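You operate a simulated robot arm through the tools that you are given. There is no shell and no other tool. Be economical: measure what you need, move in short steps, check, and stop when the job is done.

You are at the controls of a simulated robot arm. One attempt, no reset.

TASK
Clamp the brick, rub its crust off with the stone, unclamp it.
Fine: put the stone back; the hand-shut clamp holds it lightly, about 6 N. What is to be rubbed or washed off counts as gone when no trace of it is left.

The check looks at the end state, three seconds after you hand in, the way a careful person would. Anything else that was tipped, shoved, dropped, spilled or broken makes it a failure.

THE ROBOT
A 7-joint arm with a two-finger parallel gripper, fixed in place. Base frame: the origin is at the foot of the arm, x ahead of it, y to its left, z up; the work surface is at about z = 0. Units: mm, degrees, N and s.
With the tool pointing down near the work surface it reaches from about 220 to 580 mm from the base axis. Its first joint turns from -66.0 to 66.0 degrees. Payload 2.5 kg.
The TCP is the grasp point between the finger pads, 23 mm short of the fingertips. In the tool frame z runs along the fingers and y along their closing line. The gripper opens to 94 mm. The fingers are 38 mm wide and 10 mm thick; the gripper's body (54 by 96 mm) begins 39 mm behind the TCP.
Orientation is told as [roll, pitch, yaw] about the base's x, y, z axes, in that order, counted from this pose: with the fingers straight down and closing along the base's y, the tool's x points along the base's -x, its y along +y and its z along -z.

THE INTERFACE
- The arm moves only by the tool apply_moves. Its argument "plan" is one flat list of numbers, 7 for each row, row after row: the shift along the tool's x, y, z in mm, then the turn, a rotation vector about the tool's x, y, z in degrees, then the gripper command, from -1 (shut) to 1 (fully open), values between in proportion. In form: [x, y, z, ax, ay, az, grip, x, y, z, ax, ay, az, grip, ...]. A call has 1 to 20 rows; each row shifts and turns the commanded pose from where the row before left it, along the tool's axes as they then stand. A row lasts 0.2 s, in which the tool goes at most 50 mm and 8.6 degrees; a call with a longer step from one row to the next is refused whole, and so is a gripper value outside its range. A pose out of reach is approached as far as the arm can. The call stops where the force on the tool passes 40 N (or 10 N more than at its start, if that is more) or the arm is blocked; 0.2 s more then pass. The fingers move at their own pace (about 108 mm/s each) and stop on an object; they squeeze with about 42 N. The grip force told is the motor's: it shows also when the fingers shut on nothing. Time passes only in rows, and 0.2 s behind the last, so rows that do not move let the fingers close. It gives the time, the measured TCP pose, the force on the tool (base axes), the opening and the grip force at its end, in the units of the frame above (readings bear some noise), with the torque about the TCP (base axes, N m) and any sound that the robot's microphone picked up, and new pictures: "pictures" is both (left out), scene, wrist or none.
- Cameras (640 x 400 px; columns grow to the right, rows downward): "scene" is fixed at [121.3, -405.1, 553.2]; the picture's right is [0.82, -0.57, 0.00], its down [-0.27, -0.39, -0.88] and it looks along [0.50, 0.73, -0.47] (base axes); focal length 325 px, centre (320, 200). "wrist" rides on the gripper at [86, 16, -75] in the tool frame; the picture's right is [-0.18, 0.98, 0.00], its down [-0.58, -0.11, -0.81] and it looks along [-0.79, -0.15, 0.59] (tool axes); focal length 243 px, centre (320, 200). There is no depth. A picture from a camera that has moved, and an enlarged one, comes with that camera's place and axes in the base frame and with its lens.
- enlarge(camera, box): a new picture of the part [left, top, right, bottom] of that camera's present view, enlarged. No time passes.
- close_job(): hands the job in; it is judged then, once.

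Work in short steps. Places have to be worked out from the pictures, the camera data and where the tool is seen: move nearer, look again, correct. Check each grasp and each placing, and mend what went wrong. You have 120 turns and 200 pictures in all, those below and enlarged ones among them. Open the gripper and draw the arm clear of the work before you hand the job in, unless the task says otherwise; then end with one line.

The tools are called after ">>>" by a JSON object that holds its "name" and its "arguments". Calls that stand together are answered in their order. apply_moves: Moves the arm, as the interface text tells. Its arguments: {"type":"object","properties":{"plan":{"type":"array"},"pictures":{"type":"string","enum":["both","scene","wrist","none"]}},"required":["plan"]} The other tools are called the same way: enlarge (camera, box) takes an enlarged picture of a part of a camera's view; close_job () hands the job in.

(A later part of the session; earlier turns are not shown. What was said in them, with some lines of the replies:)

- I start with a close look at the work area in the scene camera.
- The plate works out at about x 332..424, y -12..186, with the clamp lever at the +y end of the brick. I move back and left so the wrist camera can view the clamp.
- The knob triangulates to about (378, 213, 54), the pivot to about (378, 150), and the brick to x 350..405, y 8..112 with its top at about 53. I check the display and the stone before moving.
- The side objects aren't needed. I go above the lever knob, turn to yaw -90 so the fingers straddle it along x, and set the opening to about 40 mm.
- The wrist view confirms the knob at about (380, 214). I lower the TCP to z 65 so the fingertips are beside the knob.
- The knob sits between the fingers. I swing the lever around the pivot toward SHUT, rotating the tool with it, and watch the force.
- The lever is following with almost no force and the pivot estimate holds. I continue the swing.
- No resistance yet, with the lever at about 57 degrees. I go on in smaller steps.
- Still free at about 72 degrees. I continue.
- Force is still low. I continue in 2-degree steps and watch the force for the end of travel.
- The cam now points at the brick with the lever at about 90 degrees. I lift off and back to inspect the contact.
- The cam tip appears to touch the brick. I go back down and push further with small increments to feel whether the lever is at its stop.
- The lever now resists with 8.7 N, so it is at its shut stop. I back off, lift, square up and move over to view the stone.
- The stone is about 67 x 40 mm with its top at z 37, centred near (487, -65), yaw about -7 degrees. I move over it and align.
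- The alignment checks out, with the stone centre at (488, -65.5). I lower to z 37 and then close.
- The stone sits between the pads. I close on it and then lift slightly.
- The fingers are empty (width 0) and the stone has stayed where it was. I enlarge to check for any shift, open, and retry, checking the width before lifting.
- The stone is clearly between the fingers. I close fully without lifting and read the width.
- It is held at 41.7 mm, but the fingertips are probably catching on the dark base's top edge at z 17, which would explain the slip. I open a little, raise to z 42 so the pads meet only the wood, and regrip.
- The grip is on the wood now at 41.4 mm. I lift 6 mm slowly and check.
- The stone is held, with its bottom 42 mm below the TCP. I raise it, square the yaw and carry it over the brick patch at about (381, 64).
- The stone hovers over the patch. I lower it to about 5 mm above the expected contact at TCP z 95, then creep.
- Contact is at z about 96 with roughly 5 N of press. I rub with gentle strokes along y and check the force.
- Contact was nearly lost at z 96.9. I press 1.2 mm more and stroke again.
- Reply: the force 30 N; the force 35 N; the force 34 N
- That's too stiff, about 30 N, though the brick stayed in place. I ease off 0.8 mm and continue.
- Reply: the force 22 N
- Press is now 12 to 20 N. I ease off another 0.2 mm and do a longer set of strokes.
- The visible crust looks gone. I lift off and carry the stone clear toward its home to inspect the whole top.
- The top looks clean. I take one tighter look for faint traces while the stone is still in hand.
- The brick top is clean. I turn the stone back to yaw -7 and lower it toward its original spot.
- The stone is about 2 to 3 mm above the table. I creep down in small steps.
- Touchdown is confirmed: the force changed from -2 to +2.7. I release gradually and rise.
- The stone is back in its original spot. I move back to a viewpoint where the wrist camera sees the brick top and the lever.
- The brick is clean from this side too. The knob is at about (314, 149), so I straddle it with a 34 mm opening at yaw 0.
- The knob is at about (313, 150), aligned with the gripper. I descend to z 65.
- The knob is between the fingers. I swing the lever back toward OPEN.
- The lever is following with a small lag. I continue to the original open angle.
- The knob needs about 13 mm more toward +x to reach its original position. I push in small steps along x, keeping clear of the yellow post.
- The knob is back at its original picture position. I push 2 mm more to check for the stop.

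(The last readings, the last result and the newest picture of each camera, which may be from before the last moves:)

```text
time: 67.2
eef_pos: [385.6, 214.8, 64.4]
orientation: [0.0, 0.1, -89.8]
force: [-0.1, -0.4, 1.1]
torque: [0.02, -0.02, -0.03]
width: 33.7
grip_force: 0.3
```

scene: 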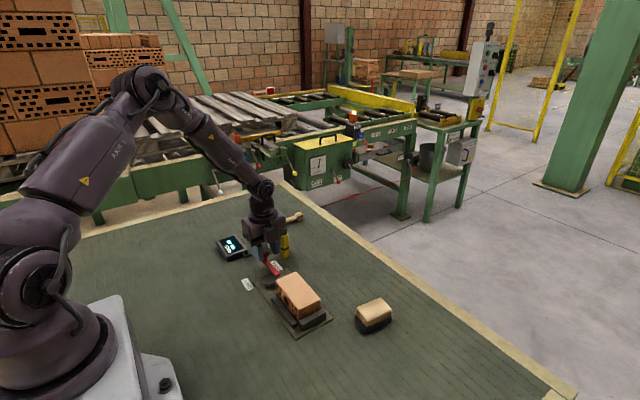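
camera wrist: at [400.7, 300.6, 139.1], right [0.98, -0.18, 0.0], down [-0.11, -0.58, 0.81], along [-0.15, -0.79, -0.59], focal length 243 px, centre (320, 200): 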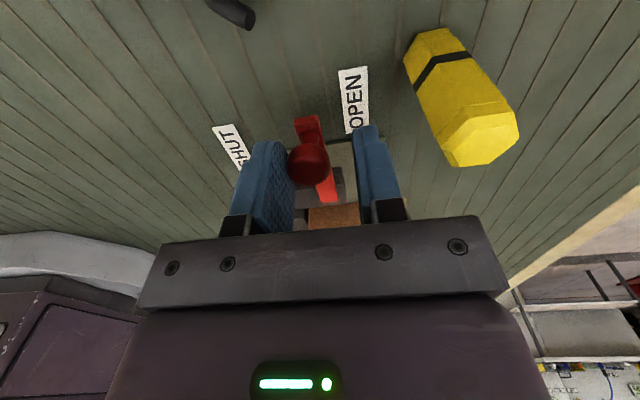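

No overload, so the lever is in its open position. I centre on the knob so nothing touches, then lift straight up and away.

>>> {"name": "apply_moves", "arguments": {"plan": [0, -4, 0, 0, 0, 0, -0.28, 0, 0, -20, 0, 0, 0, -0.2, 0, 0, -40, 0, 0, 0, 0, 0, 0, -40, 0, 0, 0, 0.5, 0, 0, -40, 0, 0, 0, 1, 0, 0, -40, 0, 0, 0, 1, 0, -25, 0, 0, 0, 0, 1, 0, -25, 0, 0, 0, 0, 1, 0, -25, 0, 0, 0, 0, 1, 0, -25, 0, 0, 0, 0, 1, 0, 0, 0, 0, 0, 0, 1]}}

>>> {"name": "enlarge", "arguments": {"camera": "scene", "box": [230, 240, 340, 340]}}

>>> {"name": "enlarge", "arguments": {"camera": "scene", "box": [200, 200, 400, 340]}}

```text
time: 69.6
eef_pos: [281.1, 214.7, 244.5]
orientation: [0.0, 0.0, -89.7]
force: [-0.1, 0.2, 0.3]
torque: [0.04, 0.01, -0.02]
width: 94.0
grip_force: 0.1
camera wrist: at [297.9, 300.4, 319.0], right [0.98, -0.18, 0.0], down [-0.11, -0.58, 0.81], along [-0.15, -0.79, -0.59], focal length 243 px, centre (320, 200)
```

scene: 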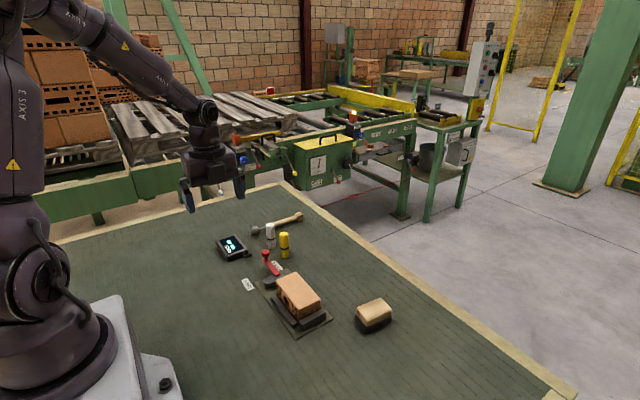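
wrist: 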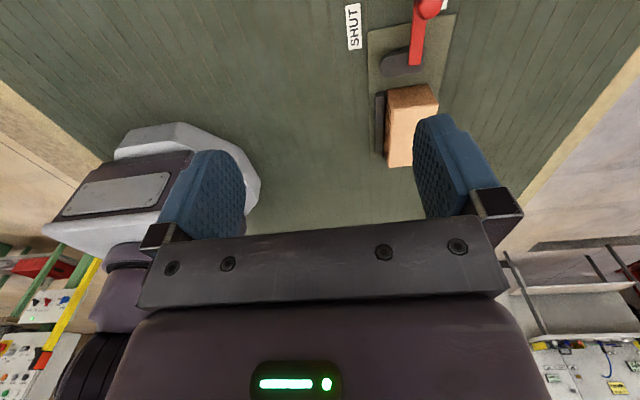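

```text
4.00 times, centred on (285, 290) of scene
camera zoom: at [121.3, -405.1, 553.2], right [0.82, -0.57, 0.0], down [-0.27, -0.39, -0.88], along [0.5, 0.73, -0.47], focal length 1299 px, centre (460, -160)
```

zoom: 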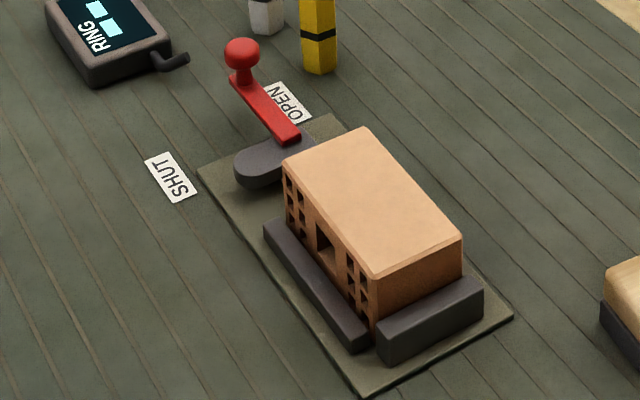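

```text
2.86 times, centred on (300, 270) of scene
camera zoom: at [121.3, -405.1, 553.2], right [0.82, -0.57, 0.0], down [-0.27, -0.39, -0.88], along [0.5, 0.73, -0.47], focal length 928 px, centre (377, 0)
```

zoom: 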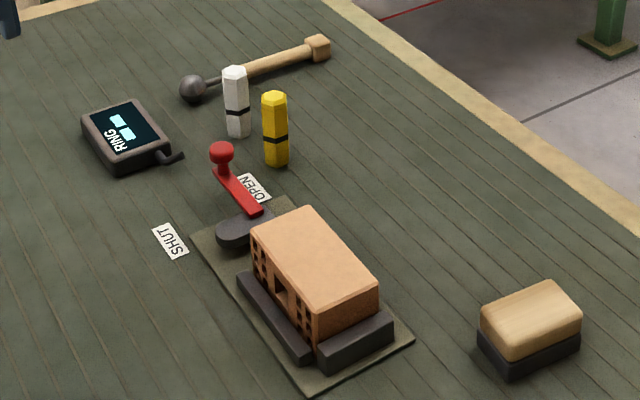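

Everything matches the starting layout: lever on OPEN, brick clean and in place, stone back, other objects untouched, and the arm clear with the gripper open. I hand in.

>>> {"name": "close_job", "arguments": {}}

```text
The job is handed in.
```

The brick was clamped, rubbed until no crust could be seen, and unclamped, and the stone is back where it started; I've handed the job in, and no result has come back yet.
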